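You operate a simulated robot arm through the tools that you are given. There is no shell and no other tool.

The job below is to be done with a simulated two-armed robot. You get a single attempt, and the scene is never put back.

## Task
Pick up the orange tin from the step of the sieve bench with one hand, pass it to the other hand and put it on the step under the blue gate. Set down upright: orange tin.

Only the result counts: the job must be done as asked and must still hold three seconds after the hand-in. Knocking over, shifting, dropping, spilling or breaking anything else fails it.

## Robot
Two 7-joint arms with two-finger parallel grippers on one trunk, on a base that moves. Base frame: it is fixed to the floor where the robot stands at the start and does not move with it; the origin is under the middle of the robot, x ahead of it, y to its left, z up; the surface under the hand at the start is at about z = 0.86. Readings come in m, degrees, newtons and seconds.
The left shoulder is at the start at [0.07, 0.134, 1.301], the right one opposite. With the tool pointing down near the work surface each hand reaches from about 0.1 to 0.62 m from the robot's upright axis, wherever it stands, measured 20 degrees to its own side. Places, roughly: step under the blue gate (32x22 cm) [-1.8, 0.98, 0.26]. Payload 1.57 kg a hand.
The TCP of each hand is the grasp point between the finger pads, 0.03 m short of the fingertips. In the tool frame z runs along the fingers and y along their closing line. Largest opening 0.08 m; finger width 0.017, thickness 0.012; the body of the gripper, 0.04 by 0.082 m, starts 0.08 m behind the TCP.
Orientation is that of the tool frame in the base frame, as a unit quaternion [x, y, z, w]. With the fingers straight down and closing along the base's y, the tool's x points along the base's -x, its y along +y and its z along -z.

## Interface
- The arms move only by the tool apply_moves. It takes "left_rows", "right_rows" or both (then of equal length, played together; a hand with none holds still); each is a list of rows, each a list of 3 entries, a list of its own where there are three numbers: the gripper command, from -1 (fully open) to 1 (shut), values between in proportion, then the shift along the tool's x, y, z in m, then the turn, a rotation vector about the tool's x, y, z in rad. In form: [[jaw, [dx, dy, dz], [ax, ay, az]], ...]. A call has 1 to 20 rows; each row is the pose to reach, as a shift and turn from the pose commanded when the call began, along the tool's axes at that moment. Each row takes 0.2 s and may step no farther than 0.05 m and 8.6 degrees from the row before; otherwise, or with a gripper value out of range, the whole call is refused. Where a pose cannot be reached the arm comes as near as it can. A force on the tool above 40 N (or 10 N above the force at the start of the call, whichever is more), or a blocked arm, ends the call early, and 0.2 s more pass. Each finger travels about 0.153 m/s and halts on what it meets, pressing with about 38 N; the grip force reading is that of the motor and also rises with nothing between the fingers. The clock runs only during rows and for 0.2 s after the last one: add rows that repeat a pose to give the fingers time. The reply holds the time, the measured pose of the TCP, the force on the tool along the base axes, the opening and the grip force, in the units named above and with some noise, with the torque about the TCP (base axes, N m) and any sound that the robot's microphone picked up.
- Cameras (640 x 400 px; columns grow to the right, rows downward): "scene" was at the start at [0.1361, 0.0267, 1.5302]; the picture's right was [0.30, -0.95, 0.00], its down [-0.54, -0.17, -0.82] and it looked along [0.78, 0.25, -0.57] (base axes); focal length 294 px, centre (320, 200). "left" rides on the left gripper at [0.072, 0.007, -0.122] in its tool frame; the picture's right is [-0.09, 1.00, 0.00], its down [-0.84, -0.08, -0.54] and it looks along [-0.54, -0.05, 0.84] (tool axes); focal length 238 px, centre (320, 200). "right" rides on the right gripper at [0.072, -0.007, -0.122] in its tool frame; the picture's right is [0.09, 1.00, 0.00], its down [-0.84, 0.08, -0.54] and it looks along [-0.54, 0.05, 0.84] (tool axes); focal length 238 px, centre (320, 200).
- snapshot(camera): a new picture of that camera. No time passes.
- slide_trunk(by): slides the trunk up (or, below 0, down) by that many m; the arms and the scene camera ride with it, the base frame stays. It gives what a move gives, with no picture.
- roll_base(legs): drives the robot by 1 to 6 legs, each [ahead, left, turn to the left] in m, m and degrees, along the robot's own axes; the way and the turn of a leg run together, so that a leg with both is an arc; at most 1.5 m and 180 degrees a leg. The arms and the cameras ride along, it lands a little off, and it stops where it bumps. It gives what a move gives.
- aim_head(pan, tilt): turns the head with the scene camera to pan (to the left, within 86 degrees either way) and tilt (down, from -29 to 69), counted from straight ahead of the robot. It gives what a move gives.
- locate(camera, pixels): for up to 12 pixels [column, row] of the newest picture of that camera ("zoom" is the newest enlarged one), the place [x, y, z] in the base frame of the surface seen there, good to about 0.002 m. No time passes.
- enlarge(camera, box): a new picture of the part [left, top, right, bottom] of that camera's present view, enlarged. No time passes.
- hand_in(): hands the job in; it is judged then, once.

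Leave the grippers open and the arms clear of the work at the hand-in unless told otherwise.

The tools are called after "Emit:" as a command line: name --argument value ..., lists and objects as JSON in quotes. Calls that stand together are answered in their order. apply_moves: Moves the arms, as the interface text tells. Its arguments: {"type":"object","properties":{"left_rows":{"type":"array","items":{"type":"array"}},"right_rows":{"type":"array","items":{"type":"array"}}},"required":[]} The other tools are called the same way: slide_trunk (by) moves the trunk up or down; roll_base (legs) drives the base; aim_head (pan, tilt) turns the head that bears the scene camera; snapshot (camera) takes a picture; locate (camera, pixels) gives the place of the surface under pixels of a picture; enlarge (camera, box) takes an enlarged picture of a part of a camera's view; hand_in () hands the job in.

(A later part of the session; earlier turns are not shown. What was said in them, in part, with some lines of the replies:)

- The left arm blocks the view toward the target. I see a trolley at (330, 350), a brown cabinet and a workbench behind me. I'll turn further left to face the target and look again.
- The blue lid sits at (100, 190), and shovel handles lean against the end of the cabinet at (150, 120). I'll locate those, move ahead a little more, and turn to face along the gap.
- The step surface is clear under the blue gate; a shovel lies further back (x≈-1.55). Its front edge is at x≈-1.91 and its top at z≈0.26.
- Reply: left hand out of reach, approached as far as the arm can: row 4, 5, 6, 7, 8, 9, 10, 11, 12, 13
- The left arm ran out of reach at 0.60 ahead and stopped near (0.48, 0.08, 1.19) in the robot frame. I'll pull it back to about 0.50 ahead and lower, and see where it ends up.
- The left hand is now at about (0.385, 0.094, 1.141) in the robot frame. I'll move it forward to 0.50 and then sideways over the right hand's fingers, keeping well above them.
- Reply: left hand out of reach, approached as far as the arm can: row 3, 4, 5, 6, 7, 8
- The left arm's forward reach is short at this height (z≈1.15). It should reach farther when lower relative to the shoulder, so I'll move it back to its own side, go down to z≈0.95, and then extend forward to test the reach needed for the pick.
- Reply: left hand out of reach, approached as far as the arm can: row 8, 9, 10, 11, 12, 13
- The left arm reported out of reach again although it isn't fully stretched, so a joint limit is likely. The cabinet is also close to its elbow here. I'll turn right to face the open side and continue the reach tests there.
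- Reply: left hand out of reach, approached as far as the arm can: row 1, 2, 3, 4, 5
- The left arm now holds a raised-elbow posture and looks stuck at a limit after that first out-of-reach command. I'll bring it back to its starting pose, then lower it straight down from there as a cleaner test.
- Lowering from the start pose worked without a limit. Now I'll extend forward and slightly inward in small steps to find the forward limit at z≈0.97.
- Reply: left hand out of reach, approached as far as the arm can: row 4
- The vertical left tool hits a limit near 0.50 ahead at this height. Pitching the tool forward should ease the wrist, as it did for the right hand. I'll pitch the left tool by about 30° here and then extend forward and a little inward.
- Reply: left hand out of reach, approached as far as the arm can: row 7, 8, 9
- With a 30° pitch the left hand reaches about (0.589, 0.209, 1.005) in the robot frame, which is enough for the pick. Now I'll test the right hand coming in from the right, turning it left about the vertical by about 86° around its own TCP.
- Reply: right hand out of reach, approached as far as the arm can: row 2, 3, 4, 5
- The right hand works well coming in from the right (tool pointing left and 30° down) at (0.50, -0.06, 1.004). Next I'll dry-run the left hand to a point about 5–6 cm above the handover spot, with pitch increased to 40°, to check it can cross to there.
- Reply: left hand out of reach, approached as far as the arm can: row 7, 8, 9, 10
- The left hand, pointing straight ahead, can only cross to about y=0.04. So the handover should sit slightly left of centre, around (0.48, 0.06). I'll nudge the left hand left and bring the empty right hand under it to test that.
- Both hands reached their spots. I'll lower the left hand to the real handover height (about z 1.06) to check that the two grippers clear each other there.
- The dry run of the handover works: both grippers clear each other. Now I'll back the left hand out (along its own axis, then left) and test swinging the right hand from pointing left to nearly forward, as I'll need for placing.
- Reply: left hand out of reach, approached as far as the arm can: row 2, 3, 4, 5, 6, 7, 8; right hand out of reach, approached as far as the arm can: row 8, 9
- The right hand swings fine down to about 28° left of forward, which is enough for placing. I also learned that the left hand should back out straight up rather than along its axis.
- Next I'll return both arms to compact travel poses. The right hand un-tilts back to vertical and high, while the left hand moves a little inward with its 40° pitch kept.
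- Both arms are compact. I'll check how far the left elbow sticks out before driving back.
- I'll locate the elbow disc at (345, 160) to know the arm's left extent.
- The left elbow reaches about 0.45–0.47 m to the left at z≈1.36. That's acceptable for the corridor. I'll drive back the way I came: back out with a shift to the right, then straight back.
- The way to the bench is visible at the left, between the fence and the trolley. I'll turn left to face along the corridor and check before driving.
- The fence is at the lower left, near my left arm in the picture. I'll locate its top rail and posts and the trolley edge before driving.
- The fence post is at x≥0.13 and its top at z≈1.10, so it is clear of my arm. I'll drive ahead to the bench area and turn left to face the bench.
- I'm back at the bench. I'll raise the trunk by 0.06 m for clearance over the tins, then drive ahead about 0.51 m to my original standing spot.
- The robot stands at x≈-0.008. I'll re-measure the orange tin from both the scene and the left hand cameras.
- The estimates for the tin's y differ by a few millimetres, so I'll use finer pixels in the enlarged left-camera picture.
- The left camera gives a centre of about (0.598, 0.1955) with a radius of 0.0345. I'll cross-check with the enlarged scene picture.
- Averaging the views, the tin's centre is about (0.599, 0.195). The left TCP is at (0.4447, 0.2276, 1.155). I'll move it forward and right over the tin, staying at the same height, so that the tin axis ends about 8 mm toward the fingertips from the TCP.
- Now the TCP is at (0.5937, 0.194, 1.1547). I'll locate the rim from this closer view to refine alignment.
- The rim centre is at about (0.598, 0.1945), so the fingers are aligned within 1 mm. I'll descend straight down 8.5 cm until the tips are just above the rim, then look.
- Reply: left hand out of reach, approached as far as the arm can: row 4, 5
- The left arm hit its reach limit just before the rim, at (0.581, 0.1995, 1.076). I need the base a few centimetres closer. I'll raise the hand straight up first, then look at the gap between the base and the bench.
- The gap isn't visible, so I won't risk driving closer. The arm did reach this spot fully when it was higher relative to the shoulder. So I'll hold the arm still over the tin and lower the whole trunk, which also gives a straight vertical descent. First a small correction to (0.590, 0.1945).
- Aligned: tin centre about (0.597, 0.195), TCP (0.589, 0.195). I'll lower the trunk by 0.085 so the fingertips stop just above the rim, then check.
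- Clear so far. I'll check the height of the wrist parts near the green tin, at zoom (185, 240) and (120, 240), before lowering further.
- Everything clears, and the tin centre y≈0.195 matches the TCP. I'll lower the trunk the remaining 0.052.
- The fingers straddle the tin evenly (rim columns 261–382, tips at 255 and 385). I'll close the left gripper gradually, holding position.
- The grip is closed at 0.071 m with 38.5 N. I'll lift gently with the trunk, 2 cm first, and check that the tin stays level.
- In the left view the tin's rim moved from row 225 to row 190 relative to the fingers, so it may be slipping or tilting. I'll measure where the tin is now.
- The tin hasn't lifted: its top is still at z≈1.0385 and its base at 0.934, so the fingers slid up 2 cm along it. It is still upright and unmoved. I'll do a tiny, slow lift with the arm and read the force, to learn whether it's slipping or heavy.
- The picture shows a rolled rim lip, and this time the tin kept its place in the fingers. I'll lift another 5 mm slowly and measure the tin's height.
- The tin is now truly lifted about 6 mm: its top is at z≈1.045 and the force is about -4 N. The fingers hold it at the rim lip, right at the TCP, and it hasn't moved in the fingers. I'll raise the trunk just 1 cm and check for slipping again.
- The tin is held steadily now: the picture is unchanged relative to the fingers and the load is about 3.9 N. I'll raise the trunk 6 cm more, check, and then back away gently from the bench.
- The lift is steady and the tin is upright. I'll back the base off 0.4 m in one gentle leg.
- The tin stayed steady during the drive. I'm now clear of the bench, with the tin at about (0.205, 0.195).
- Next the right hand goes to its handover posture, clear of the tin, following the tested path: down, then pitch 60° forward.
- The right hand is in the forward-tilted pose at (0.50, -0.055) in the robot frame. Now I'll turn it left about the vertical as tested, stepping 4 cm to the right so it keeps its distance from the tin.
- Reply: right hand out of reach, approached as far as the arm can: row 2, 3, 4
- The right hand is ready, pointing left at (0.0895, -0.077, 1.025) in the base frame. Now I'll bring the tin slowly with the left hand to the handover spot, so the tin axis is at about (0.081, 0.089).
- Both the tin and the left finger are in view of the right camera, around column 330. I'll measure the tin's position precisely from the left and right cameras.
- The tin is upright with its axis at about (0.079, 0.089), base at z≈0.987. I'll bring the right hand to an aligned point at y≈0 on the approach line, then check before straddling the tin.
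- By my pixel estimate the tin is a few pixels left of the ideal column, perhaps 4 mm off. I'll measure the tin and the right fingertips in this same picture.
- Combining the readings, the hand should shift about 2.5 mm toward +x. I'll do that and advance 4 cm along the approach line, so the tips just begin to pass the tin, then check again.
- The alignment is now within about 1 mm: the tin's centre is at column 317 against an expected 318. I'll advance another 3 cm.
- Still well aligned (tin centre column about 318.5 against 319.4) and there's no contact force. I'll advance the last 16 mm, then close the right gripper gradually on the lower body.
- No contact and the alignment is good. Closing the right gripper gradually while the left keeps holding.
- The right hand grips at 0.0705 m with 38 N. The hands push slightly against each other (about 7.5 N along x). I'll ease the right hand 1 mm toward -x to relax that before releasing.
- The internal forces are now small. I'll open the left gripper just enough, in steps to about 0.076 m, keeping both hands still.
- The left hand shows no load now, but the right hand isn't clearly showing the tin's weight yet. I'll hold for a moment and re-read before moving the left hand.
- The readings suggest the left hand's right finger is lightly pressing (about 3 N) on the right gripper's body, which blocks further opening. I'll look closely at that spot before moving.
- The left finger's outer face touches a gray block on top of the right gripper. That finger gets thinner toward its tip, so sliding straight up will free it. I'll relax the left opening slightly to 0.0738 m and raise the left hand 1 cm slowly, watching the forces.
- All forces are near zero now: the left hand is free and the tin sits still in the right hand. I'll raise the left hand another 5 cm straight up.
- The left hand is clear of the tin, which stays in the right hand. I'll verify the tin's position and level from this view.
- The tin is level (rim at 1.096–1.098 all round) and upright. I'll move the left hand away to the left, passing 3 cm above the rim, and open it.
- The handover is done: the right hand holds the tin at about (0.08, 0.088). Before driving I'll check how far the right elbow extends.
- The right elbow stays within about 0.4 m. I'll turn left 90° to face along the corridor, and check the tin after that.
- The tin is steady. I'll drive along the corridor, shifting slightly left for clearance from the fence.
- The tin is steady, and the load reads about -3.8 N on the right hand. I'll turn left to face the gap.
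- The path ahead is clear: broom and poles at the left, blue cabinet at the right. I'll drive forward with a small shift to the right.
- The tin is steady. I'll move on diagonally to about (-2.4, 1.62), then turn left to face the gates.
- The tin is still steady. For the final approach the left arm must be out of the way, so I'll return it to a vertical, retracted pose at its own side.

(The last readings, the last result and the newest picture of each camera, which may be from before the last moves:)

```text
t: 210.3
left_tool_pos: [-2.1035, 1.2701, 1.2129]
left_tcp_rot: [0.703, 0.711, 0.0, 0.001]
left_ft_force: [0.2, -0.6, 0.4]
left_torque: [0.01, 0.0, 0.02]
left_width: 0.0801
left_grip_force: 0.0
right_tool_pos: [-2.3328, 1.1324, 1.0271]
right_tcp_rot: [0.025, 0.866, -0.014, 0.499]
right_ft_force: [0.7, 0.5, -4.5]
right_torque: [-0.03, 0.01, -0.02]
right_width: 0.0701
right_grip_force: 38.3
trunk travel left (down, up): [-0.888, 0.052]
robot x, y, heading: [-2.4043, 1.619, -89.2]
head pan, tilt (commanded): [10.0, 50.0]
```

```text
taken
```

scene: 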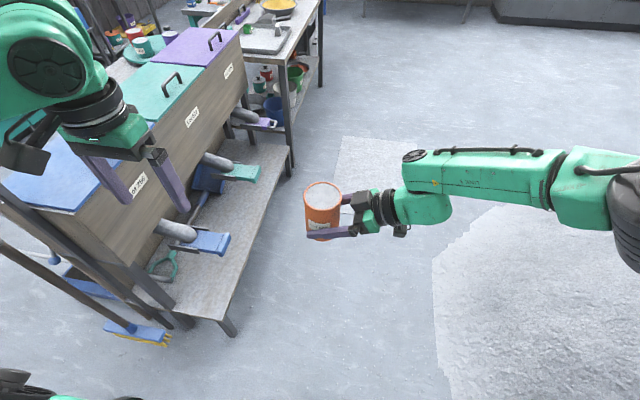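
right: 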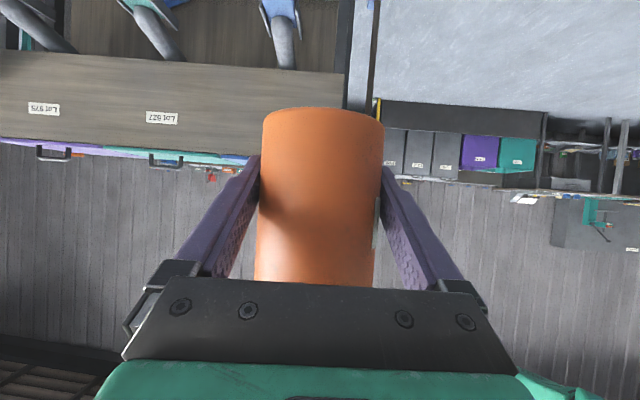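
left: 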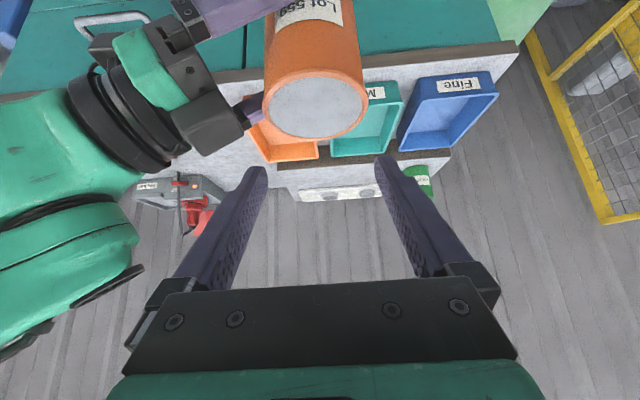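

The left arm is clear. Now I'll slowly swing the right hand with the tin about the vertical, from pointing left toward pointing nearly forward, along the path I tested. The rotation axis is vertical, so the tin stays level.

Emit:
apply_moves --right_rows '[[1, [0.001, -0.0015, -0.0006], [0.0164, 0, 0.0094]], [1, [0.0029, -0.0045, -0.0017], [0.0491, 0, 0.0283]], [1, [0.0058, -0.0091, -0.0033], [0.0982, 0, 0.0566]], [1, [0.0092, -0.0144, -0.0053], [0.1554, 0, 0.0897]], [1, [0.013, -0.0204, -0.0075], [0.2209, 0, 0.1274]], [1, [0.0169, -0.0265, -0.0097], [0.2863, 0, 0.1652]], [1, [0.0207, -0.0326, -0.0119], [0.3517, 0, 0.203]], [1, [0.0246, -0.0386, -0.0141], [0.4172, 0, 0.2407]], [1, [0.0284, -0.0447, -0.0163], [0.4826, 0, 0.2785]], [1, [0.0323, -0.0507, -0.0186], [0.5481, 0, 0.3162]], [1, [0.0362, -0.0568, -0.0208], [0.6135, 0, 0.354]], [1, [0.0395, -0.0621, -0.0227], [0.6708, 0, 0.387]], [1, [0.0424, -0.0666, -0.0244], [0.7198, 0, 0.4154]], [1, [0.0448, -0.0704, -0.0258], [0.7607, 0, 0.439]], [1, [0.0468, -0.0734, -0.0269], [0.7935, 0, 0.4578]], [1, [0.0482, -0.0757, -0.0277], [0.818, 0, 0.472]], [1, [0.0482, -0.0757, -0.0277], [0.818, 0, 0.472]]]'

Emit:
snapshot --camera "scene"

Emit:
snapshot --camera "right"

```text
t: 213.9
left_tool_pos: [-2.1047, 1.271, 1.2134]
left_tcp_rot: [0.704, 0.71, -0.001, -0.001]
left_ft_force: [-0.7, 0.2, 0.3]
left_torque: [-0.01, 0.04, 0.0]
left_width: 0.0801
left_grip_force: 0.2
right_tool_pos: [-2.385, 1.0586, 0.998]
right_tcp_rot: [0.418, 0.759, -0.241, 0.437]
right_ft_force: [0.9, -0.9, -3.9]
right_torque: [0.04, -0.01, -0.02]
right_width: 0.0701
right_grip_force: 37.1
trunk travel left (down, up): [-0.888, 0.052]
robot x, y, heading: [-2.4027, 1.6214, -89.6]
head pan, tilt (commanded): [10.0, 50.0]
```

```text
taken
```

scene: 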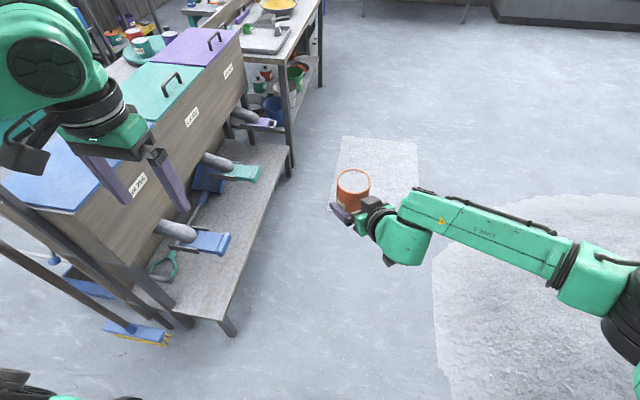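

```text
taken
```

right: 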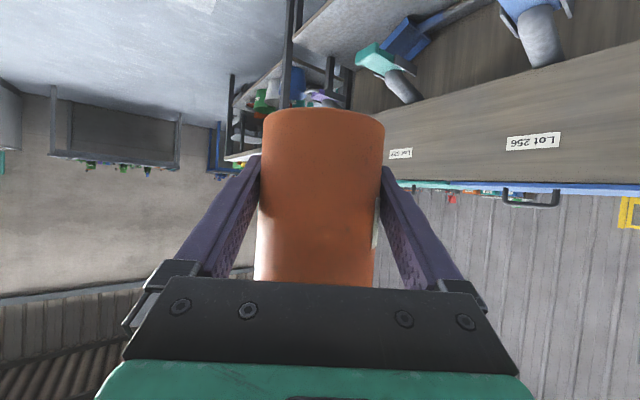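

The swing worked: the hand now points about 32° left of forward, with the tin steady. Next I'll turn left about 80° to face the cabinet, still beyond its end, and check.

Emit:
roll_base --legs '[[0, 0, 79.6]]'

Emit:
aim_head --pan -10 --tilt 45

Emit:
snapshot --camera "scene"

Emit:
snapshot --camera "right"

```text
t: 217.7
left_tool_pos: [-2.0051, 1.8539, 1.2134]
left_tcp_rot: [0.085, 0.996, -0.001, 0.0]
left_ft_force: [0.2, 0.0, 0.0]
left_torque: [-0.01, -0.01, 0.0]
left_width: 0.08
left_grip_force: 0.0
right_tool_pos: [-1.8489, 1.5394, 0.9973]
right_tcp_rot: [-0.166, 0.851, 0.096, 0.49]
right_ft_force: [-0.7, -0.5, -4.5]
right_torque: [-0.01, 0.02, 0.0]
right_width: 0.07
right_grip_force: 37.7
trunk travel left (down, up): [-0.888, 0.052]
robot x, y, heading: [-2.4055, 1.6211, -9.6]
head pan, tilt (commanded): [10.0, 50.0]
```

```text
t: 218.6
left_tool_pos: [-2.0071, 1.8539, 1.2127]
left_tcp_rot: [0.085, 0.996, 0.0, 0.0]
left_ft_force: [-0.4, -0.3, 0.6]
left_torque: [-0.01, -0.01, -0.05]
left_width: 0.0797
left_grip_force: 0.0
right_tool_pos: [-1.8493, 1.5396, 0.9994]
right_tcp_rot: [-0.167, 0.85, 0.096, 0.49]
right_ft_force: [-0.3, -1.2, -2.9]
right_torque: [0.01, 0.04, -0.01]
right_width: 0.0703
right_grip_force: 38.1
trunk travel left (down, up): [-0.888, 0.052]
robot x, y, heading: [-2.4056, 1.6207, -9.7]
head pan, tilt (commanded): [-10.0, 45.0]
```

```text
taken
```

scene: 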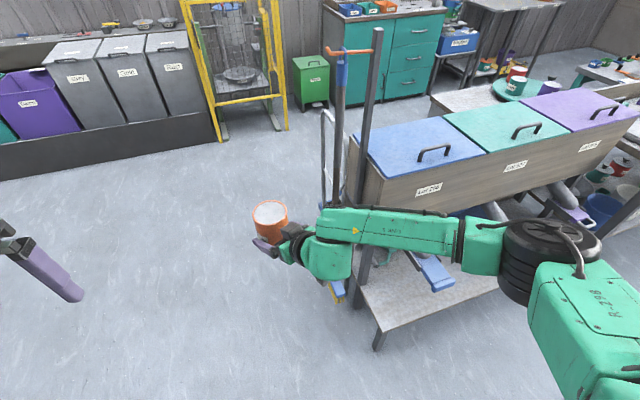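

```text
taken
```

right: 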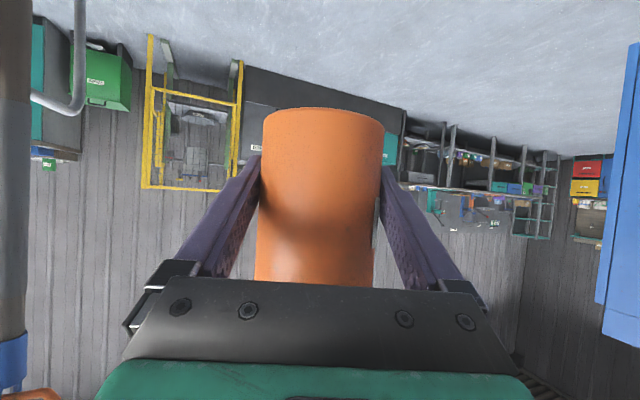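

Facing the cabinet from beyond its end, the tin is level at about (-1.845, 1.54) with clear space below. I'll lower the trunk by 0.5 m here.

Emit:
slide_trunk --by -0.5

Emit:
aim_head --pan -15 --tilt 30

Emit:
snapshot --camera "scene"

Emit:
snapshot --camera "right"

```text
refused: -0.5 is not a number from -0.4 to 0.4
```

```text
t: 219.3
left_tool_pos: [-2.007, 1.8535, 1.2124]
left_tcp_rot: [0.085, 0.996, 0.0, -0.001]
left_ft_force: [-0.8, 0.5, -0.1]
left_torque: [0.02, 0.01, 0.01]
left_width: 0.08
left_grip_force: 0.2
right_tool_pos: [-1.8497, 1.5385, 0.9982]
right_tcp_rot: [-0.167, 0.85, 0.096, 0.49]
right_ft_force: [-0.5, -0.3, -4.0]
right_torque: [-0.02, 0.04, 0.01]
right_width: 0.07
right_grip_force: 37.9
trunk travel left (down, up): [-0.888, 0.052]
robot x, y, heading: [-2.4026, 1.6194, -9.9]
head pan, tilt (commanded): [-15.0, 30.0]
```

```text
taken
```

scene: 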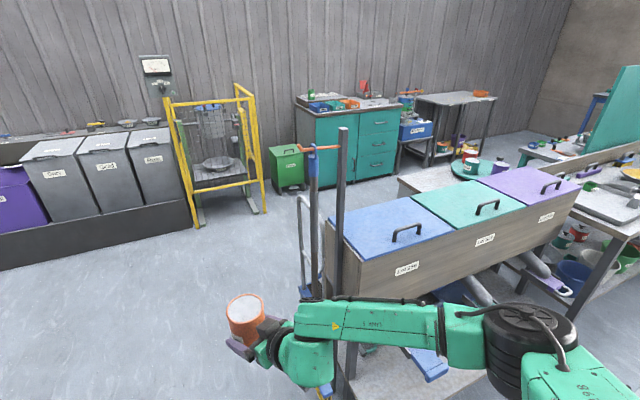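

```text
taken
```

right: 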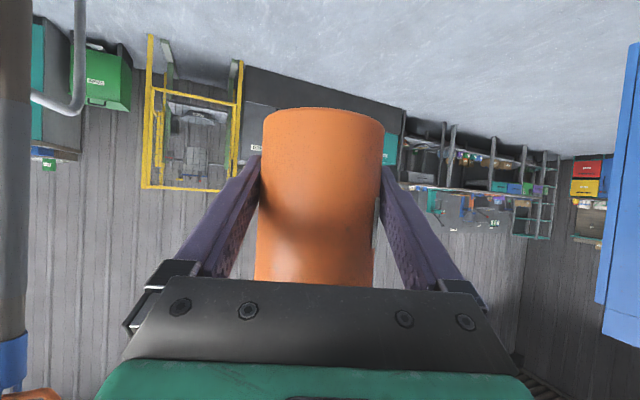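

The trunk accepts at most 0.4 m per call. I'll lower it by 0.3 m first and check the tin.

Emit:
slide_trunk --by -0.3

Emit:
snapshot --camera "right"

Emit:
snapshot --camera "scene"

```text
t: 222.3
left_tool_pos: [-2.0073, 1.8525, 0.9119]
left_tcp_rot: [0.084, 0.996, 0.0, 0.0]
left_ft_force: [0.0, 0.1, -0.6]
left_torque: [-0.02, 0.02, -0.01]
left_width: 0.0801
left_grip_force: 0.1
right_tool_pos: [-1.8497, 1.5392, 0.6991]
right_tcp_rot: [-0.167, 0.85, 0.096, 0.49]
right_ft_force: [-0.2, 0.3, -3.7]
right_torque: [0.02, 0.04, -0.01]
right_width: 0.07
right_grip_force: 37.7
trunk travel left (down, up): [-0.588, 0.352]
robot x, y, heading: [-2.4039, 1.6187, -10.1]
head pan, tilt (commanded): [-15.0, 30.0]
```

```text
taken
```

right: 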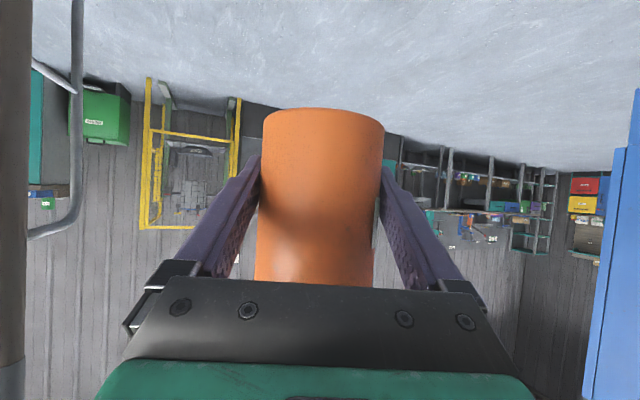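

```text
taken
```

scene: 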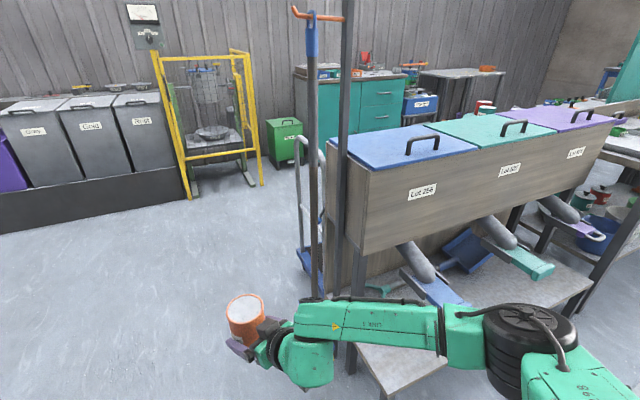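

The tin is steady at z≈0.66. I'll lower by another 0.355 m, so the tin base ends about 4 cm above the step's height.

Emit:
slide_trunk --by -0.355

Emit:
aim_head --pan -20 --tilt 25

Emit:
snapshot --camera "scene"

Emit:
snapshot --camera "right"

```text
t: 225.8
left_tool_pos: [-2.0078, 1.8536, 0.5574]
left_tcp_rot: [0.084, 0.996, 0.0, 0.0]
left_ft_force: [0.7, 0.7, 0.1]
left_torque: [0.0, 0.02, 0.01]
left_width: 0.0798
left_grip_force: 0.0
right_tool_pos: [-1.8498, 1.5381, 0.3441]
right_tcp_rot: [-0.167, 0.85, 0.096, 0.49]
right_ft_force: [-0.4, 0.0, -3.6]
right_torque: [0.02, 0.0, 0.03]
right_width: 0.0701
right_grip_force: 38.3
trunk travel left (down, up): [-0.233, 0.707]
robot x, y, heading: [-2.4029, 1.622, -9.8]
head pan, tilt (commanded): [-15.0, 30.0]
```

```text
t: 226.4
left_tool_pos: [-2.0074, 1.854, 0.558]
left_tcp_rot: [0.084, 0.996, 0.0, 0.0]
left_ft_force: [0.0, 1.2, -0.1]
left_torque: [-0.02, -0.01, 0.0]
left_width: 0.0801
left_grip_force: 0.0
right_tool_pos: [-1.8496, 1.5384, 0.3438]
right_tcp_rot: [-0.166, 0.851, 0.095, 0.49]
right_ft_force: [0.3, 1.3, -3.3]
right_torque: [-0.03, 0.02, 0.02]
right_width: 0.07
right_grip_force: 38.6
trunk travel left (down, up): [-0.233, 0.707]
robot x, y, heading: [-2.4027, 1.6241, -9.6]
head pan, tilt (commanded): [-20.0, 25.0]
```

```text
taken
```

scene: 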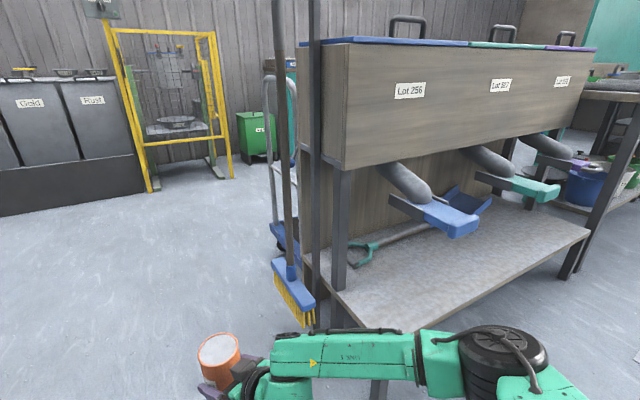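

```text
taken
```

right: 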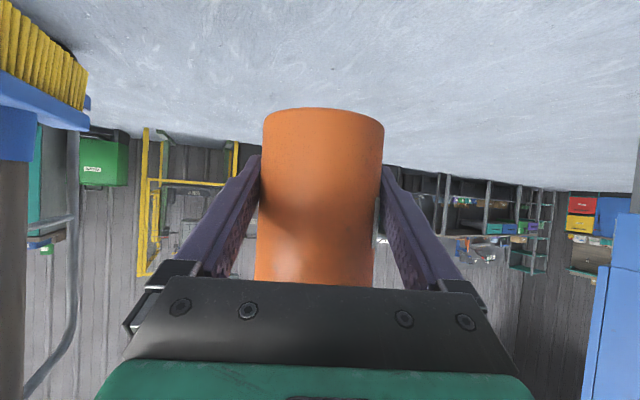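

I have a good view of the step and blue gate now. I'll locate the gate underside, step corners, cabinet leg and broom to plan the sideways move.

Emit:
enlarge --camera "scene" --box '[260, 140, 580, 340]'

Emit:
locate --camera "scene" --pixels '[[455, 236], [478, 228], [440, 215], [398, 205], [405, 327], [340, 285], [310, 310], [300, 300], [380, 245], [470, 280], [430, 290], [585, 232]]'

```text
2.00 times, centred on (420, 240) of scene
```

zoom: 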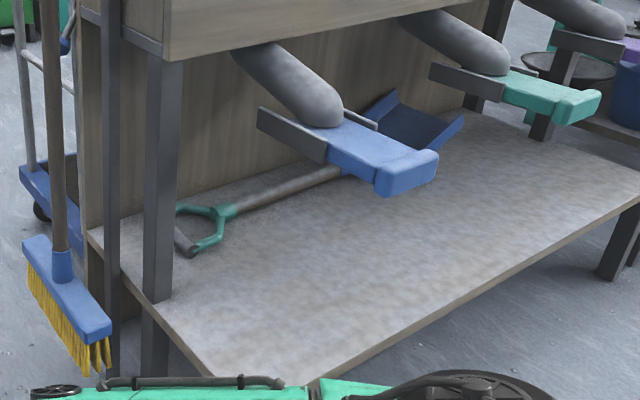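

```text
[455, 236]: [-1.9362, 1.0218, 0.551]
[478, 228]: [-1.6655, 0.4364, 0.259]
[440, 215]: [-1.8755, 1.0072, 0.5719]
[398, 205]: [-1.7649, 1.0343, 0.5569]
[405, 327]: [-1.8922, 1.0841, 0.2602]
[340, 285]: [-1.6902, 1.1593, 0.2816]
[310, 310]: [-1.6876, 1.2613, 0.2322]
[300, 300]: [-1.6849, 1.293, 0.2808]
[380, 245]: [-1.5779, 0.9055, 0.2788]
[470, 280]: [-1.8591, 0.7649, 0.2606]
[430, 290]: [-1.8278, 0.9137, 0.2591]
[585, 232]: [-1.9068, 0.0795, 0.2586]
```

The gate's underside is at z≈0.545 and its tip at x≈-1.936. I'll aim to place the tin at about (-1.838, 0.93), well inside the step area, so the wrist stays beside the gate's tip. First half of the sideways move now.

Emit:
roll_base --legs '[[0.02, -0.3, 0]]'

Emit:
snapshot --camera "scene"

Emit:
snapshot --camera "right"

```text
t: 228.5
left_tool_pos: [-2.0398, 1.5543, 0.5575]
left_tcp_rot: [0.083, 0.997, -0.001, 0.0]
left_ft_force: [-0.2, -0.1, 0.1]
left_torque: [0.01, 0.0, 0.01]
left_width: 0.0801
left_grip_force: 0.0
right_tool_pos: [-1.8811, 1.2402, 0.3429]
right_tcp_rot: [-0.168, 0.85, 0.097, 0.49]
right_ft_force: [0.0, -0.1, -3.8]
right_torque: [-0.02, 0.02, 0.02]
right_width: 0.0701
right_grip_force: 37.8
trunk travel left (down, up): [-0.233, 0.707]
robot x, y, heading: [-2.4358, 1.3204, -9.6]
head pan, tilt (commanded): [-20.0, 25.0]
```

```text
taken
```

scene: 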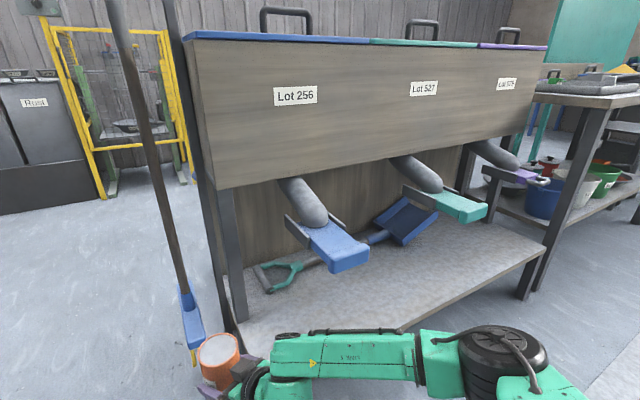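

```text
taken
```

right: 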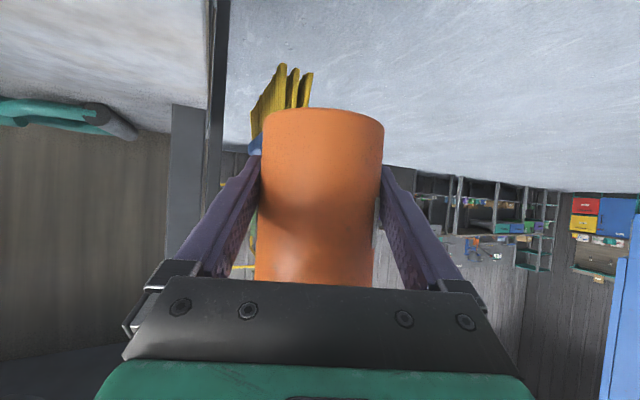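

The tin is at (-1.877, 1.242), clear of the broom (brush at x≈-1.71). Continuing sideways to y≈1.01 for the base.

Emit:
roll_base --legs '[[0.028, -0.31, 0]]'

Emit:
aim_head --pan -5 --tilt 35

Emit:
snapshot --camera "scene"

Emit:
snapshot --camera "right"

```text
t: 230.6
left_tool_pos: [-2.0644, 1.2445, 0.5564]
left_tcp_rot: [0.085, 0.996, 0.0, 0.0]
left_ft_force: [0.1, -0.1, -0.4]
left_torque: [0.01, 0.0, -0.04]
left_width: 0.08
left_grip_force: 0.1
right_tool_pos: [-1.906, 0.931, 0.3435]
right_tcp_rot: [-0.168, 0.85, 0.097, 0.49]
right_ft_force: [0.5, -0.3, -4.0]
right_torque: [0.0, 0.0, 0.05]
right_width: 0.0699
right_grip_force: 37.8
trunk travel left (down, up): [-0.233, 0.707]
robot x, y, heading: [-2.4589, 1.0099, -9.7]
head pan, tilt (commanded): [-20.0, 25.0]
```

```text
t: 231.4
left_tool_pos: [-2.0628, 1.2455, 0.557]
left_tcp_rot: [0.084, 0.996, 0.0, -0.001]
left_ft_force: [-0.1, -0.1, -0.4]
left_torque: [-0.03, -0.04, -0.02]
left_width: 0.0801
left_grip_force: 0.0
right_tool_pos: [-1.9057, 0.9315, 0.3432]
right_tcp_rot: [-0.168, 0.85, 0.097, 0.49]
right_ft_force: [0.0, 0.8, -4.5]
right_torque: [-0.03, 0.01, 0.0]
right_width: 0.0701
right_grip_force: 38.3
trunk travel left (down, up): [-0.233, 0.707]
robot x, y, heading: [-2.4606, 1.0102, -9.5]
head pan, tilt (commanded): [-5.0, 35.0]
```

```text
taken
```

scene: 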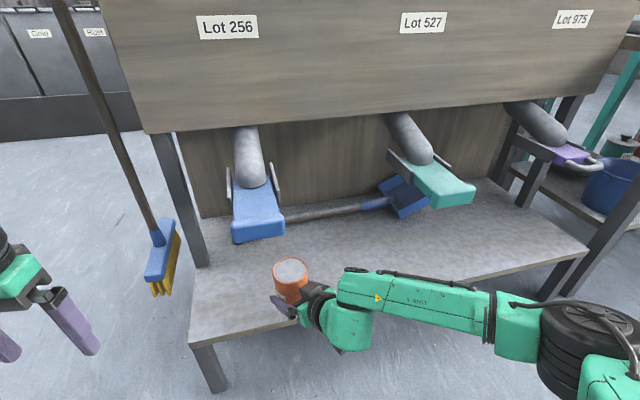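

```text
taken
```

right: 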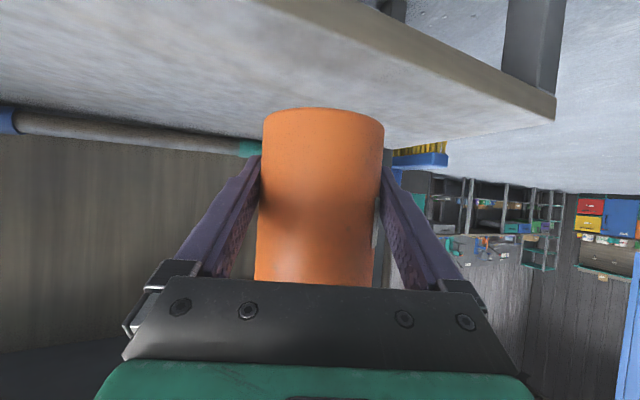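

The tin is at about (-1.901, 0.933), just in front of the step's edge and slightly right of the blue gate. I'll check the wrist-to-gate spacing, then move forward 6 cm.

Emit:
locate --camera "scene" --pixels '[[355, 270], [340, 285], [258, 240], [283, 230], [290, 268], [276, 280], [290, 300], [318, 290], [250, 300], [350, 240]]'

Emit:
roll_base --legs '[[0.062, 0.007, 0]]'

Emit:
snapshot --camera "scene"

Emit:
snapshot --camera "right"

```text
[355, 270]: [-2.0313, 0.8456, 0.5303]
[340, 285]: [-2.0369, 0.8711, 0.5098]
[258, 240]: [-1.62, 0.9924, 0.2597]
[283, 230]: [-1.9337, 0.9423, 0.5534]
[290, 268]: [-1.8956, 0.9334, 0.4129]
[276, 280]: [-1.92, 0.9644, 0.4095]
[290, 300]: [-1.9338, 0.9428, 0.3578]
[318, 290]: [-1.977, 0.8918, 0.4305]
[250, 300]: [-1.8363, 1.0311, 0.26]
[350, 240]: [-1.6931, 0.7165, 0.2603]
```

```text
t: 232.3
left_tool_pos: [-2.0016, 1.2407, 0.5574]
left_tcp_rot: [0.083, 0.997, 0.0, -0.001]
left_ft_force: [0.1, 0.6, 0.0]
left_torque: [-0.03, -0.01, -0.02]
left_width: 0.0801
left_grip_force: 0.1
right_tool_pos: [-1.8441, 0.9283, 0.3431]
right_tcp_rot: [-0.169, 0.85, 0.097, 0.489]
right_ft_force: [-0.2, -0.1, -3.9]
right_torque: [0.02, 0.0, 0.0]
right_width: 0.0702
right_grip_force: 37.8
trunk travel left (down, up): [-0.233, 0.707]
robot x, y, heading: [-2.3968, 1.0086, -9.6]
head pan, tilt (commanded): [-5.0, 35.0]
```

```text
taken
```

scene: 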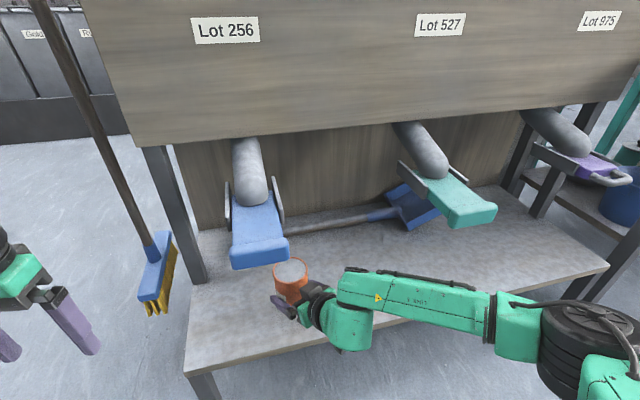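

```text
taken
```

right: 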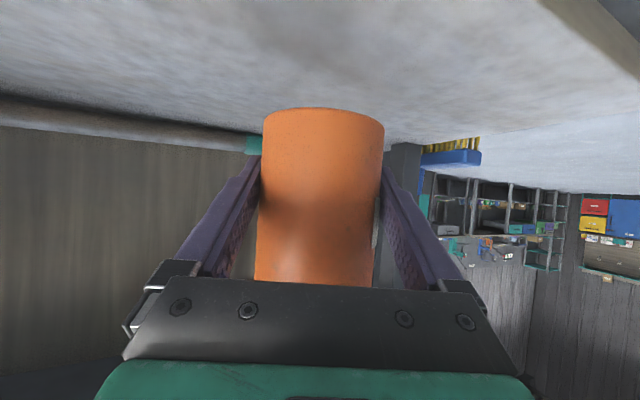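

The tin is over the step at about (-1.8395, 0.930), with its base about 4.3 cm above the surface. I'll lower the trunk by 0.033 and then finish with tiny arm steps while watching the force.

Emit:
slide_trunk --by -0.033

Emit:
enlarge --camera "scene" --box '[220, 210, 380, 330]'

Emit:
snapshot --camera "right"

```text
t: 233.1
left_tool_pos: [-2.002, 1.2428, 0.5243]
left_tcp_rot: [0.083, 0.997, 0.0, 0.001]
left_ft_force: [0.2, 0.3, 0.4]
left_torque: [-0.03, 0.0, -0.01]
left_width: 0.0802
left_grip_force: 0.1
right_tool_pos: [-1.8425, 0.9285, 0.3103]
right_tcp_rot: [-0.167, 0.85, 0.096, 0.49]
right_ft_force: [0.1, 0.4, -2.7]
right_torque: [-0.01, 0.05, -0.01]
right_width: 0.0699
right_grip_force: 38.2
trunk travel left (down, up): [-0.2, 0.74]
robot x, y, heading: [-2.3997, 1.0092, -9.5]
head pan, tilt (commanded): [-5.0, 35.0]
```

```text
3.33 times, centred on (300, 270) of scene
```

zoom: 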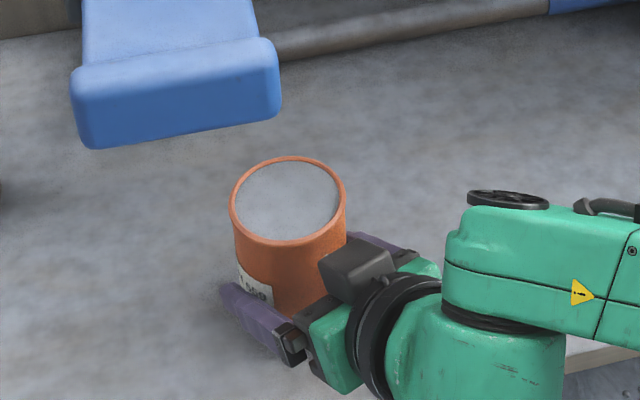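

```text
taken
```

right: 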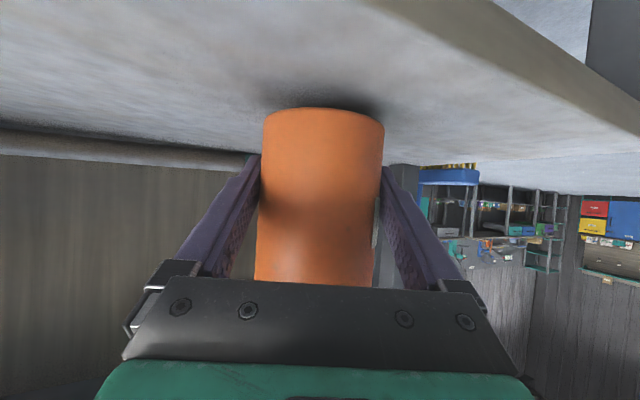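

The shadow in the right camera shows the base just above the surface. I'll lower the right hand 6 mm in small steps and read the force.

Emit:
apply_moves --right_rows '[[1, [0.0013, 0, 0.0008], [0, 0, 0]], [1, [0.0026, 0, 0.0015], [0, 0, 0]], [1, [0.0039, 0, 0.0023], [0, 0, 0]], [1, [0.0052, 0, 0.003], [0, 0, 0]], [1, [0.0052, 0, 0.003], [0, 0, 0]]]'

Emit:
snapshot --camera "right"

Emit:
locate --camera "right" --pixels '[[320, 115], [320, 130], [320, 200], [230, 100], [400, 100], [320, 95]]'

```text
t: 234.3
left_tool_pos: [-2.0019, 1.2418, 0.5248]
left_tcp_rot: [0.083, 0.997, 0.001, 0.0]
left_ft_force: [1.1, 0.3, -0.3]
left_torque: [-0.01, -0.01, 0.0]
left_width: 0.0801
left_grip_force: 0.1
right_tool_pos: [-1.8441, 0.9282, 0.304]
right_tcp_rot: [-0.168, 0.85, 0.097, 0.49]
right_ft_force: [-0.3, -0.1, -3.4]
right_torque: [0.0, 0.02, -0.01]
right_width: 0.0701
right_grip_force: 37.9
trunk travel left (down, up): [-0.2, 0.74]
robot x, y, heading: [-2.3949, 1.0076, -9.6]
head pan, tilt (commanded): [-5.0, 35.0]
```

```text
taken
```

right: 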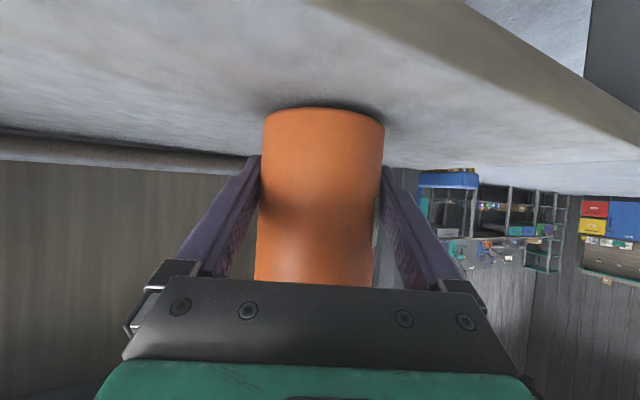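

```text
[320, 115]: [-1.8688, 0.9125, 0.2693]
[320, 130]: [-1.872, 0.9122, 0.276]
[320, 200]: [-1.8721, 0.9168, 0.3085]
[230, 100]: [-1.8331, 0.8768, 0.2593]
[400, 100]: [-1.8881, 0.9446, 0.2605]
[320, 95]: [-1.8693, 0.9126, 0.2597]
```

Still carrying (-3.4 N), with the base about 3–4 mm above the surface. I'll lower another 3 mm.

Emit:
apply_moves --right_rows '[[1, [0.0009, 0, 0.0005], [0, 0, 0]], [1, [0.0017, 0, 0.001], [0, 0, 0]], [1, [0.0026, 0, 0.0015], [0, 0, 0]], [1, [0.0026, 0, 0.0015], [0, 0, 0]]]'

```text
t: 235.3
left_tool_pos: [-2.0006, 1.2408, 0.5241]
left_tcp_rot: [0.083, 0.997, -0.001, 0.0]
left_ft_force: [-0.3, -0.2, -0.7]
left_torque: [-0.02, -0.02, -0.03]
left_width: 0.0799
left_grip_force: 0.1
right_tool_pos: [-1.8435, 0.9276, 0.3013]
right_tcp_rot: [-0.168, 0.851, 0.096, 0.489]
right_ft_force: [0.1, 0.1, -3.9]
right_torque: [-0.01, 0.03, -0.02]
right_width: 0.0701
right_grip_force: 38.3
trunk travel left (down, up): [-0.2, 0.74]
robot x, y, heading: [-2.3972, 1.0096, -9.4]
head pan, tilt (commanded): [-5.0, 35.0]
```

Still carrying the full weight. Another 1.5 mm.

Emit:
apply_moves --right_rows '[[1, [0.0006, 0, 0.0004], [0, 0, 0]], [1, [0.0013, 0, 0.0008], [0, 0, 0]], [1, [0.0013, 0, 0.0008], [0, 0, 0]]]'

Emit:
enlarge --camera "right" --box '[230, 60, 420, 180]'

```text
t: 236.1
left_tool_pos: [-2.001, 1.242, 0.5246]
left_tcp_rot: [0.083, 0.997, 0.0, -0.001]
left_ft_force: [-0.2, -0.6, -0.2]
left_torque: [0.02, -0.04, -0.01]
left_width: 0.0801
left_grip_force: 0.0
right_tool_pos: [-1.8433, 0.9282, 0.301]
right_tcp_rot: [-0.169, 0.85, 0.097, 0.49]
right_ft_force: [0.3, 0.2, -1.4]
right_torque: [0.05, 0.04, 0.01]
right_width: 0.07
right_grip_force: 38.1
trunk travel left (down, up): [-0.2, 0.74]
robot x, y, heading: [-2.3989, 1.0084, -9.3]
head pan, tilt (commanded): [-5.0, 35.0]
```

```text
3.33 times, centred on (325, 120) of right
```

zoom: 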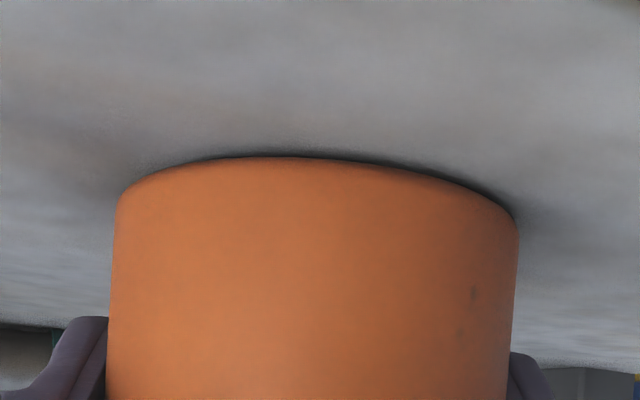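

The force dropped to -1.4 N, so the tin is touching down. I'll lower 0.7 mm more so it is fully seated.

Emit:
apply_moves --right_rows '[[1, [0.0003, 0, 0.0002], [0, 0, 0]], [1, [0.0006, 0, 0.0004], [0, 0, 0]], [1, [0.0006, 0, 0.0004], [0, 0, 0]]]'

Emit:
enlarge --camera "right" --box '[230, 60, 420, 180]'

```text
t: 236.9
left_tool_pos: [-2.002, 1.2418, 0.5245]
left_tcp_rot: [0.084, 0.996, 0.0, 0.0]
left_ft_force: [0.1, -0.6, 0.7]
left_torque: [0.02, 0.02, 0.01]
left_width: 0.08
left_grip_force: 0.0
right_tool_pos: [-1.8429, 0.9282, 0.3003]
right_tcp_rot: [-0.168, 0.85, 0.096, 0.49]
right_ft_force: [1.2, -3.1, 4.1]
right_torque: [0.23, 0.02, -0.05]
right_width: 0.0701
right_grip_force: 38.0
trunk travel left (down, up): [-0.2, 0.74]
robot x, y, heading: [-2.4005, 1.0088, -9.5]
head pan, tilt (commanded): [-5.0, 35.0]
```

```text
3.33 times, centred on (325, 120) of right
```

zoom: 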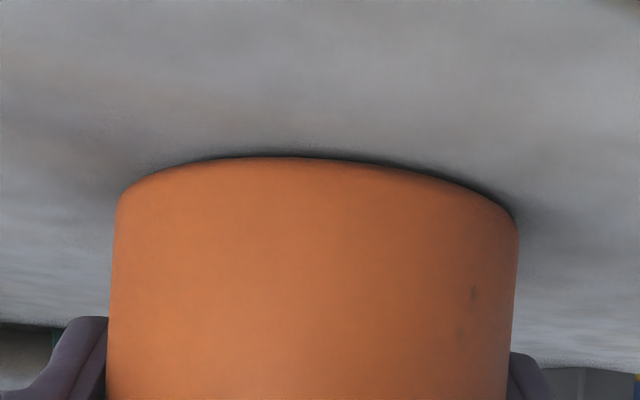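

The tin is seated; the force is now +4 N upward on the hand. I'll open the right gripper gradually, holding position.

Emit:
apply_moves --right_rows '[[0.2, [0, 0, 0], [0, 0, 0]], [-0.5, [0, 0, 0], [0, 0, 0]], [-0.7, [0, 0, 0], [0, 0, 0]], [-0.75, [0, 0, 0], [0, 0, 0]], [-0.78, [0, 0, 0], [0, 0, 0]], [-0.82, [0, 0, 0], [0, 0, 0]], [-0.88, [0, 0, 0], [0, 0, 0]], [-0.94, [0, 0, 0], [0, 0, 0]], [-1, [0, 0, 0], [0, 0, 0]], [-1, [0, 0, 0], [0, 0, 0]]]'

Emit:
snapshot --camera "right"

Emit:
enlarge --camera "right" --box '[230, 60, 420, 180]'

Emit:
snapshot --camera "scene"

```text
t: 239.1
left_tool_pos: [-2.0026, 1.2413, 0.5254]
left_tcp_rot: [0.083, 0.997, 0.0, 0.0]
left_ft_force: [-0.1, 0.7, 0.3]
left_torque: [0.0, -0.03, -0.04]
left_width: 0.0803
left_grip_force: 0.0
right_tool_pos: [-1.8424, 0.9281, 0.2984]
right_tcp_rot: [-0.167, 0.85, 0.096, 0.49]
right_ft_force: [-0.3, -0.3, 0.5]
right_torque: [-0.01, -0.01, 0.01]
right_width: 0.0803
right_grip_force: 0.1
trunk travel left (down, up): [-0.2, 0.74]
robot x, y, heading: [-2.3976, 1.0075, -10.0]
head pan, tilt (commanded): [-5.0, 35.0]
```

```text
taken
```

right: 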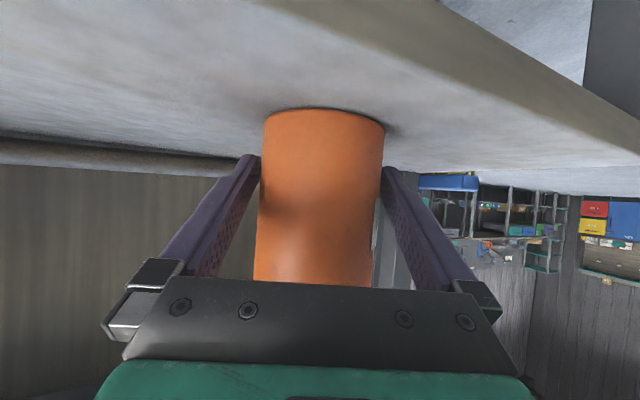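

```text
3.33 times, centred on (325, 120) of right
```

zoom: 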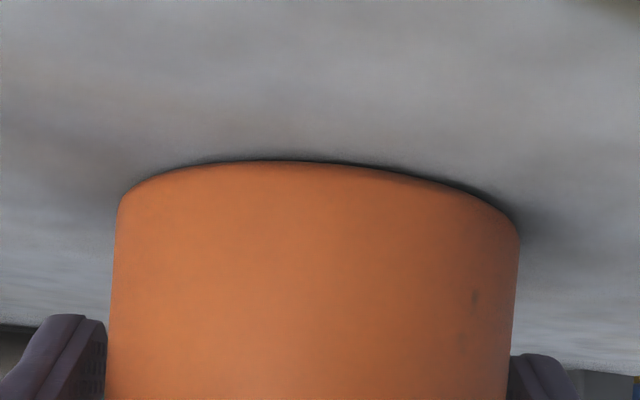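

```text
taken
```

scene: 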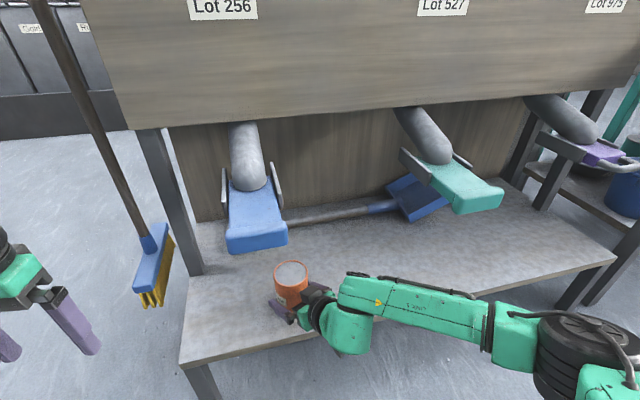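

The tin is released and standing, with the fingers clear on both sides. I'll retreat with the base along the hand's own approach line, 5 cm first, which the base has done very accurately.

Emit:
roll_base --legs '[[-0.0425, -0.0263, 0]]'

Emit:
snapshot --camera "right"

Emit:
snapshot --camera "scene"

```text
t: 240.0
left_tool_pos: [-2.0477, 1.2231, 0.5243]
left_tcp_rot: [0.084, 0.996, 0.0, 0.0]
left_ft_force: [0.2, 0.2, -0.4]
left_torque: [-0.01, 0.02, 0.0]
left_width: 0.0799
left_grip_force: 0.1
right_tool_pos: [-1.8895, 0.9091, 0.3001]
right_tcp_rot: [-0.168, 0.85, 0.096, 0.49]
right_ft_force: [0.6, 0.1, 0.0]
right_torque: [0.01, -0.01, -0.04]
right_width: 0.0802
right_grip_force: 0.2
trunk travel left (down, up): [-0.2, 0.74]
robot x, y, heading: [-2.4453, 0.9903, -9.6]
head pan, tilt (commanded): [-5.0, 35.0]
```

```text
taken
```

right: 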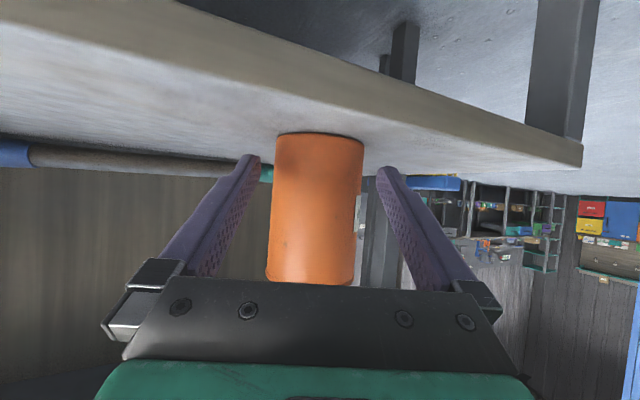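

```text
taken
```

scene: 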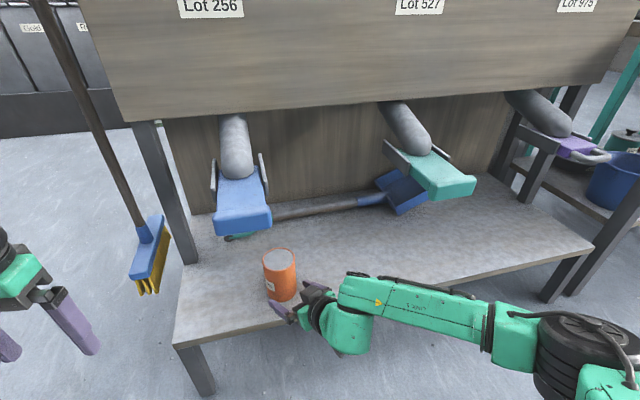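

The hand slid back cleanly and the tin is standing. I'll back away another 7 cm along the same line.

Emit:
roll_base --legs '[[-0.0595, -0.0369, 0]]'

Emit:
snapshot --camera "scene"

Emit:
enlarge --camera "scene" --box '[180, 160, 340, 340]'

```text
t: 241.1
left_tool_pos: [-2.1146, 1.196, 0.5238]
left_tcp_rot: [0.083, 0.997, 0.001, 0.001]
left_ft_force: [-0.6, 0.0, 0.2]
left_torque: [0.02, -0.02, -0.01]
left_width: 0.0802
left_grip_force: 0.0
right_tool_pos: [-1.9547, 0.8819, 0.2989]
right_tcp_rot: [-0.169, 0.85, 0.097, 0.49]
right_ft_force: [0.6, -0.2, 0.4]
right_torque: [-0.03, 0.06, 0.03]
right_width: 0.08
right_grip_force: 0.0
trunk travel left (down, up): [-0.2, 0.74]
robot x, y, heading: [-2.5119, 0.9643, -9.7]
head pan, tilt (commanded): [-5.0, 35.0]
```

```text
taken
```

scene: 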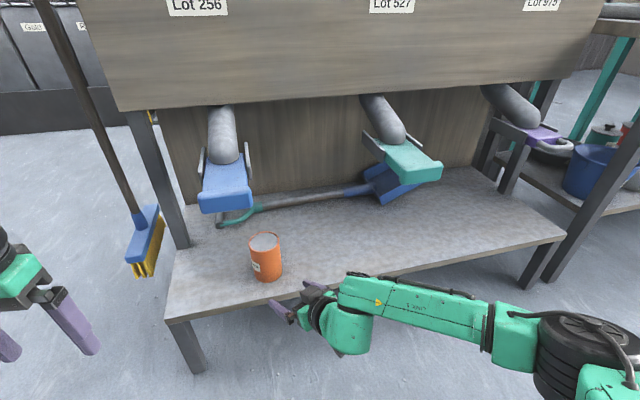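

```text
2.22 times, centred on (260, 250) of scene
```

zoom: 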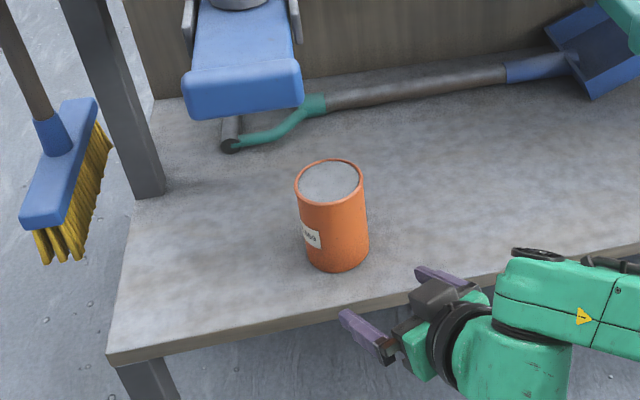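

The tin stands upright on the step and the hand is clear. I'll verify its position and level.

Emit:
locate --camera "zoom" --pixels '[[329, 182], [297, 185], [362, 182], [329, 162], [329, 203], [340, 265], [310, 255], [365, 250], [340, 290], [335, 230]]'

```text
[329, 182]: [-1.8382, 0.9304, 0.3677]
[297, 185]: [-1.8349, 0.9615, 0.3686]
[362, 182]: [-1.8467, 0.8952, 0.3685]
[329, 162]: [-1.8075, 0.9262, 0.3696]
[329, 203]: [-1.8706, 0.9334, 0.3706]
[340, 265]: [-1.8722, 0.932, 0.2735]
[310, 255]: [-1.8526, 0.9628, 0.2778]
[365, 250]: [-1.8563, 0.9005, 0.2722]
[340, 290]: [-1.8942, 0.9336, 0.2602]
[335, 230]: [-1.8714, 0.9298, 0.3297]
```

The tin's centre is at (-1.839, 0.929) with the rim level at z≈0.369, so it is upright on the step within the blue gate's area. I'll move the robot sideways to the right, away from the tin, so both arms are well clear.

Emit:
roll_base --legs '[[0.015, -0.25, 0]]'

Emit:
aim_head --pan 15 --tilt 30

Emit:
snapshot --camera "scene"

```text
t: 242.9
left_tool_pos: [-2.1414, 0.947, 0.5245]
left_tcp_rot: [0.083, 0.997, 0.001, 0.001]
left_ft_force: [0.5, 0.0, 1.0]
left_torque: [0.0, -0.01, 0.02]
left_width: 0.0797
left_grip_force: 0.1
right_tool_pos: [-1.9824, 0.6335, 0.2999]
right_tcp_rot: [-0.168, 0.85, 0.096, 0.491]
right_ft_force: [-0.6, 0.0, 0.2]
right_torque: [0.01, -0.01, 0.02]
right_width: 0.08
right_grip_force: 0.0
trunk travel left (down, up): [-0.2, 0.74]
robot x, y, heading: [-2.5406, 0.7136, -9.7]
head pan, tilt (commanded): [-5.0, 35.0]
```

```text
t: 243.7
left_tool_pos: [-2.1419, 0.9469, 0.5266]
left_tcp_rot: [0.084, 0.996, 0.0, 0.0]
left_ft_force: [-0.4, 1.2, 0.0]
left_torque: [0.0, -0.02, -0.03]
left_width: 0.0801
left_grip_force: 0.0
right_tool_pos: [-1.9825, 0.6332, 0.3004]
right_tcp_rot: [-0.168, 0.85, 0.096, 0.489]
right_ft_force: [0.1, 0.4, -0.3]
right_torque: [-0.01, -0.03, -0.01]
right_width: 0.0801
right_grip_force: 0.2
trunk travel left (down, up): [-0.2, 0.74]
robot x, y, heading: [-2.5339, 0.7131, -9.8]
head pan, tilt (commanded): [15.0, 30.0]
```

```text
taken
```

scene: 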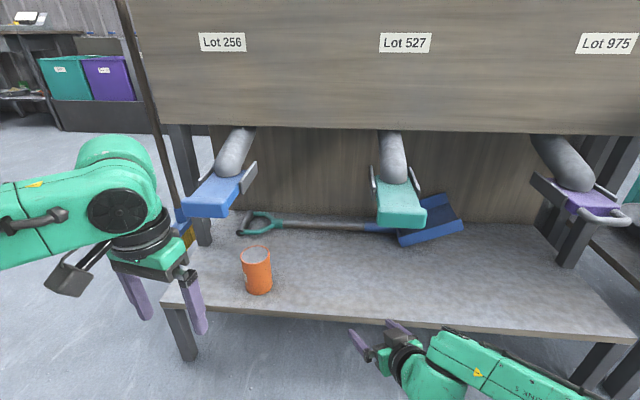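

Both hands are open and well clear, and the tin stands upright at (258, 270) in the picture, below the blue gate. A last close look before handing in.

Emit:
enlarge --camera "scene" --box '[160, 150, 340, 320]'

Emit:
locate --camera "scene" --pixels '[[256, 255], [258, 285], [244, 262], [269, 260], [258, 300]]'

```text
2.35 times, centred on (250, 235) of scene
```

zoom: 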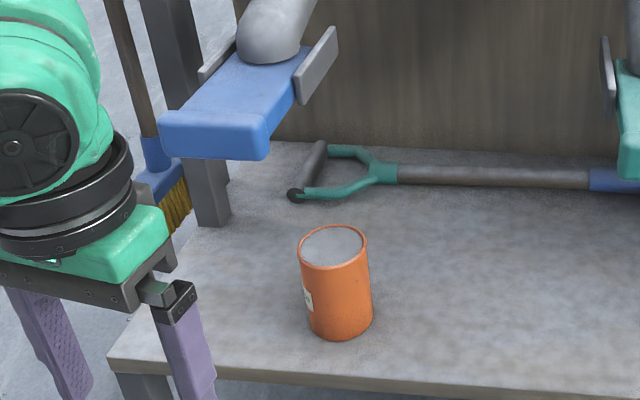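

```text
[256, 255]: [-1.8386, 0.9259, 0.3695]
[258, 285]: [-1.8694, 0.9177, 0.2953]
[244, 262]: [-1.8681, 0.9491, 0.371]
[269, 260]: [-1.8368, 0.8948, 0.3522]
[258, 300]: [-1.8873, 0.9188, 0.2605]
```

The tin stands upright at about (-1.839, 0.929) on the step under the blue gate, still full. Both grippers are open and the arms are clear, so I'm handing in.

Emit:
hand_in

```text
The job is handed in.
```

The orange tin is on the step under the blue gate, standing upright, and the job is handed in. I don't have the verdict on it.

- **Pick-up:** The left hand took the tin from the sieve bench. The fingers slid up it about 2 cm on the first lift. The tin stayed upright on the bench, and the grip then held at the rim.
- **Handover:** I passed it to the right hand in mid-air just in front of the bench. The left hand's finger pressed lightly against the right gripper while letting go; the tin stayed level.
- **Placement:** My last measurements put the tin at about (-1.839, 0.929), with its rim level at z ≈ 0.37. That is about 7 cm inside the edge of the step area on the right side and 3.5 cm from the front edge.
- **Surroundings:** I saw no spill and hit nothing that I could see. The tin still looked full in the last close-up.
- **At hand-in:** Both grippers were open and both arms were clear of the step.
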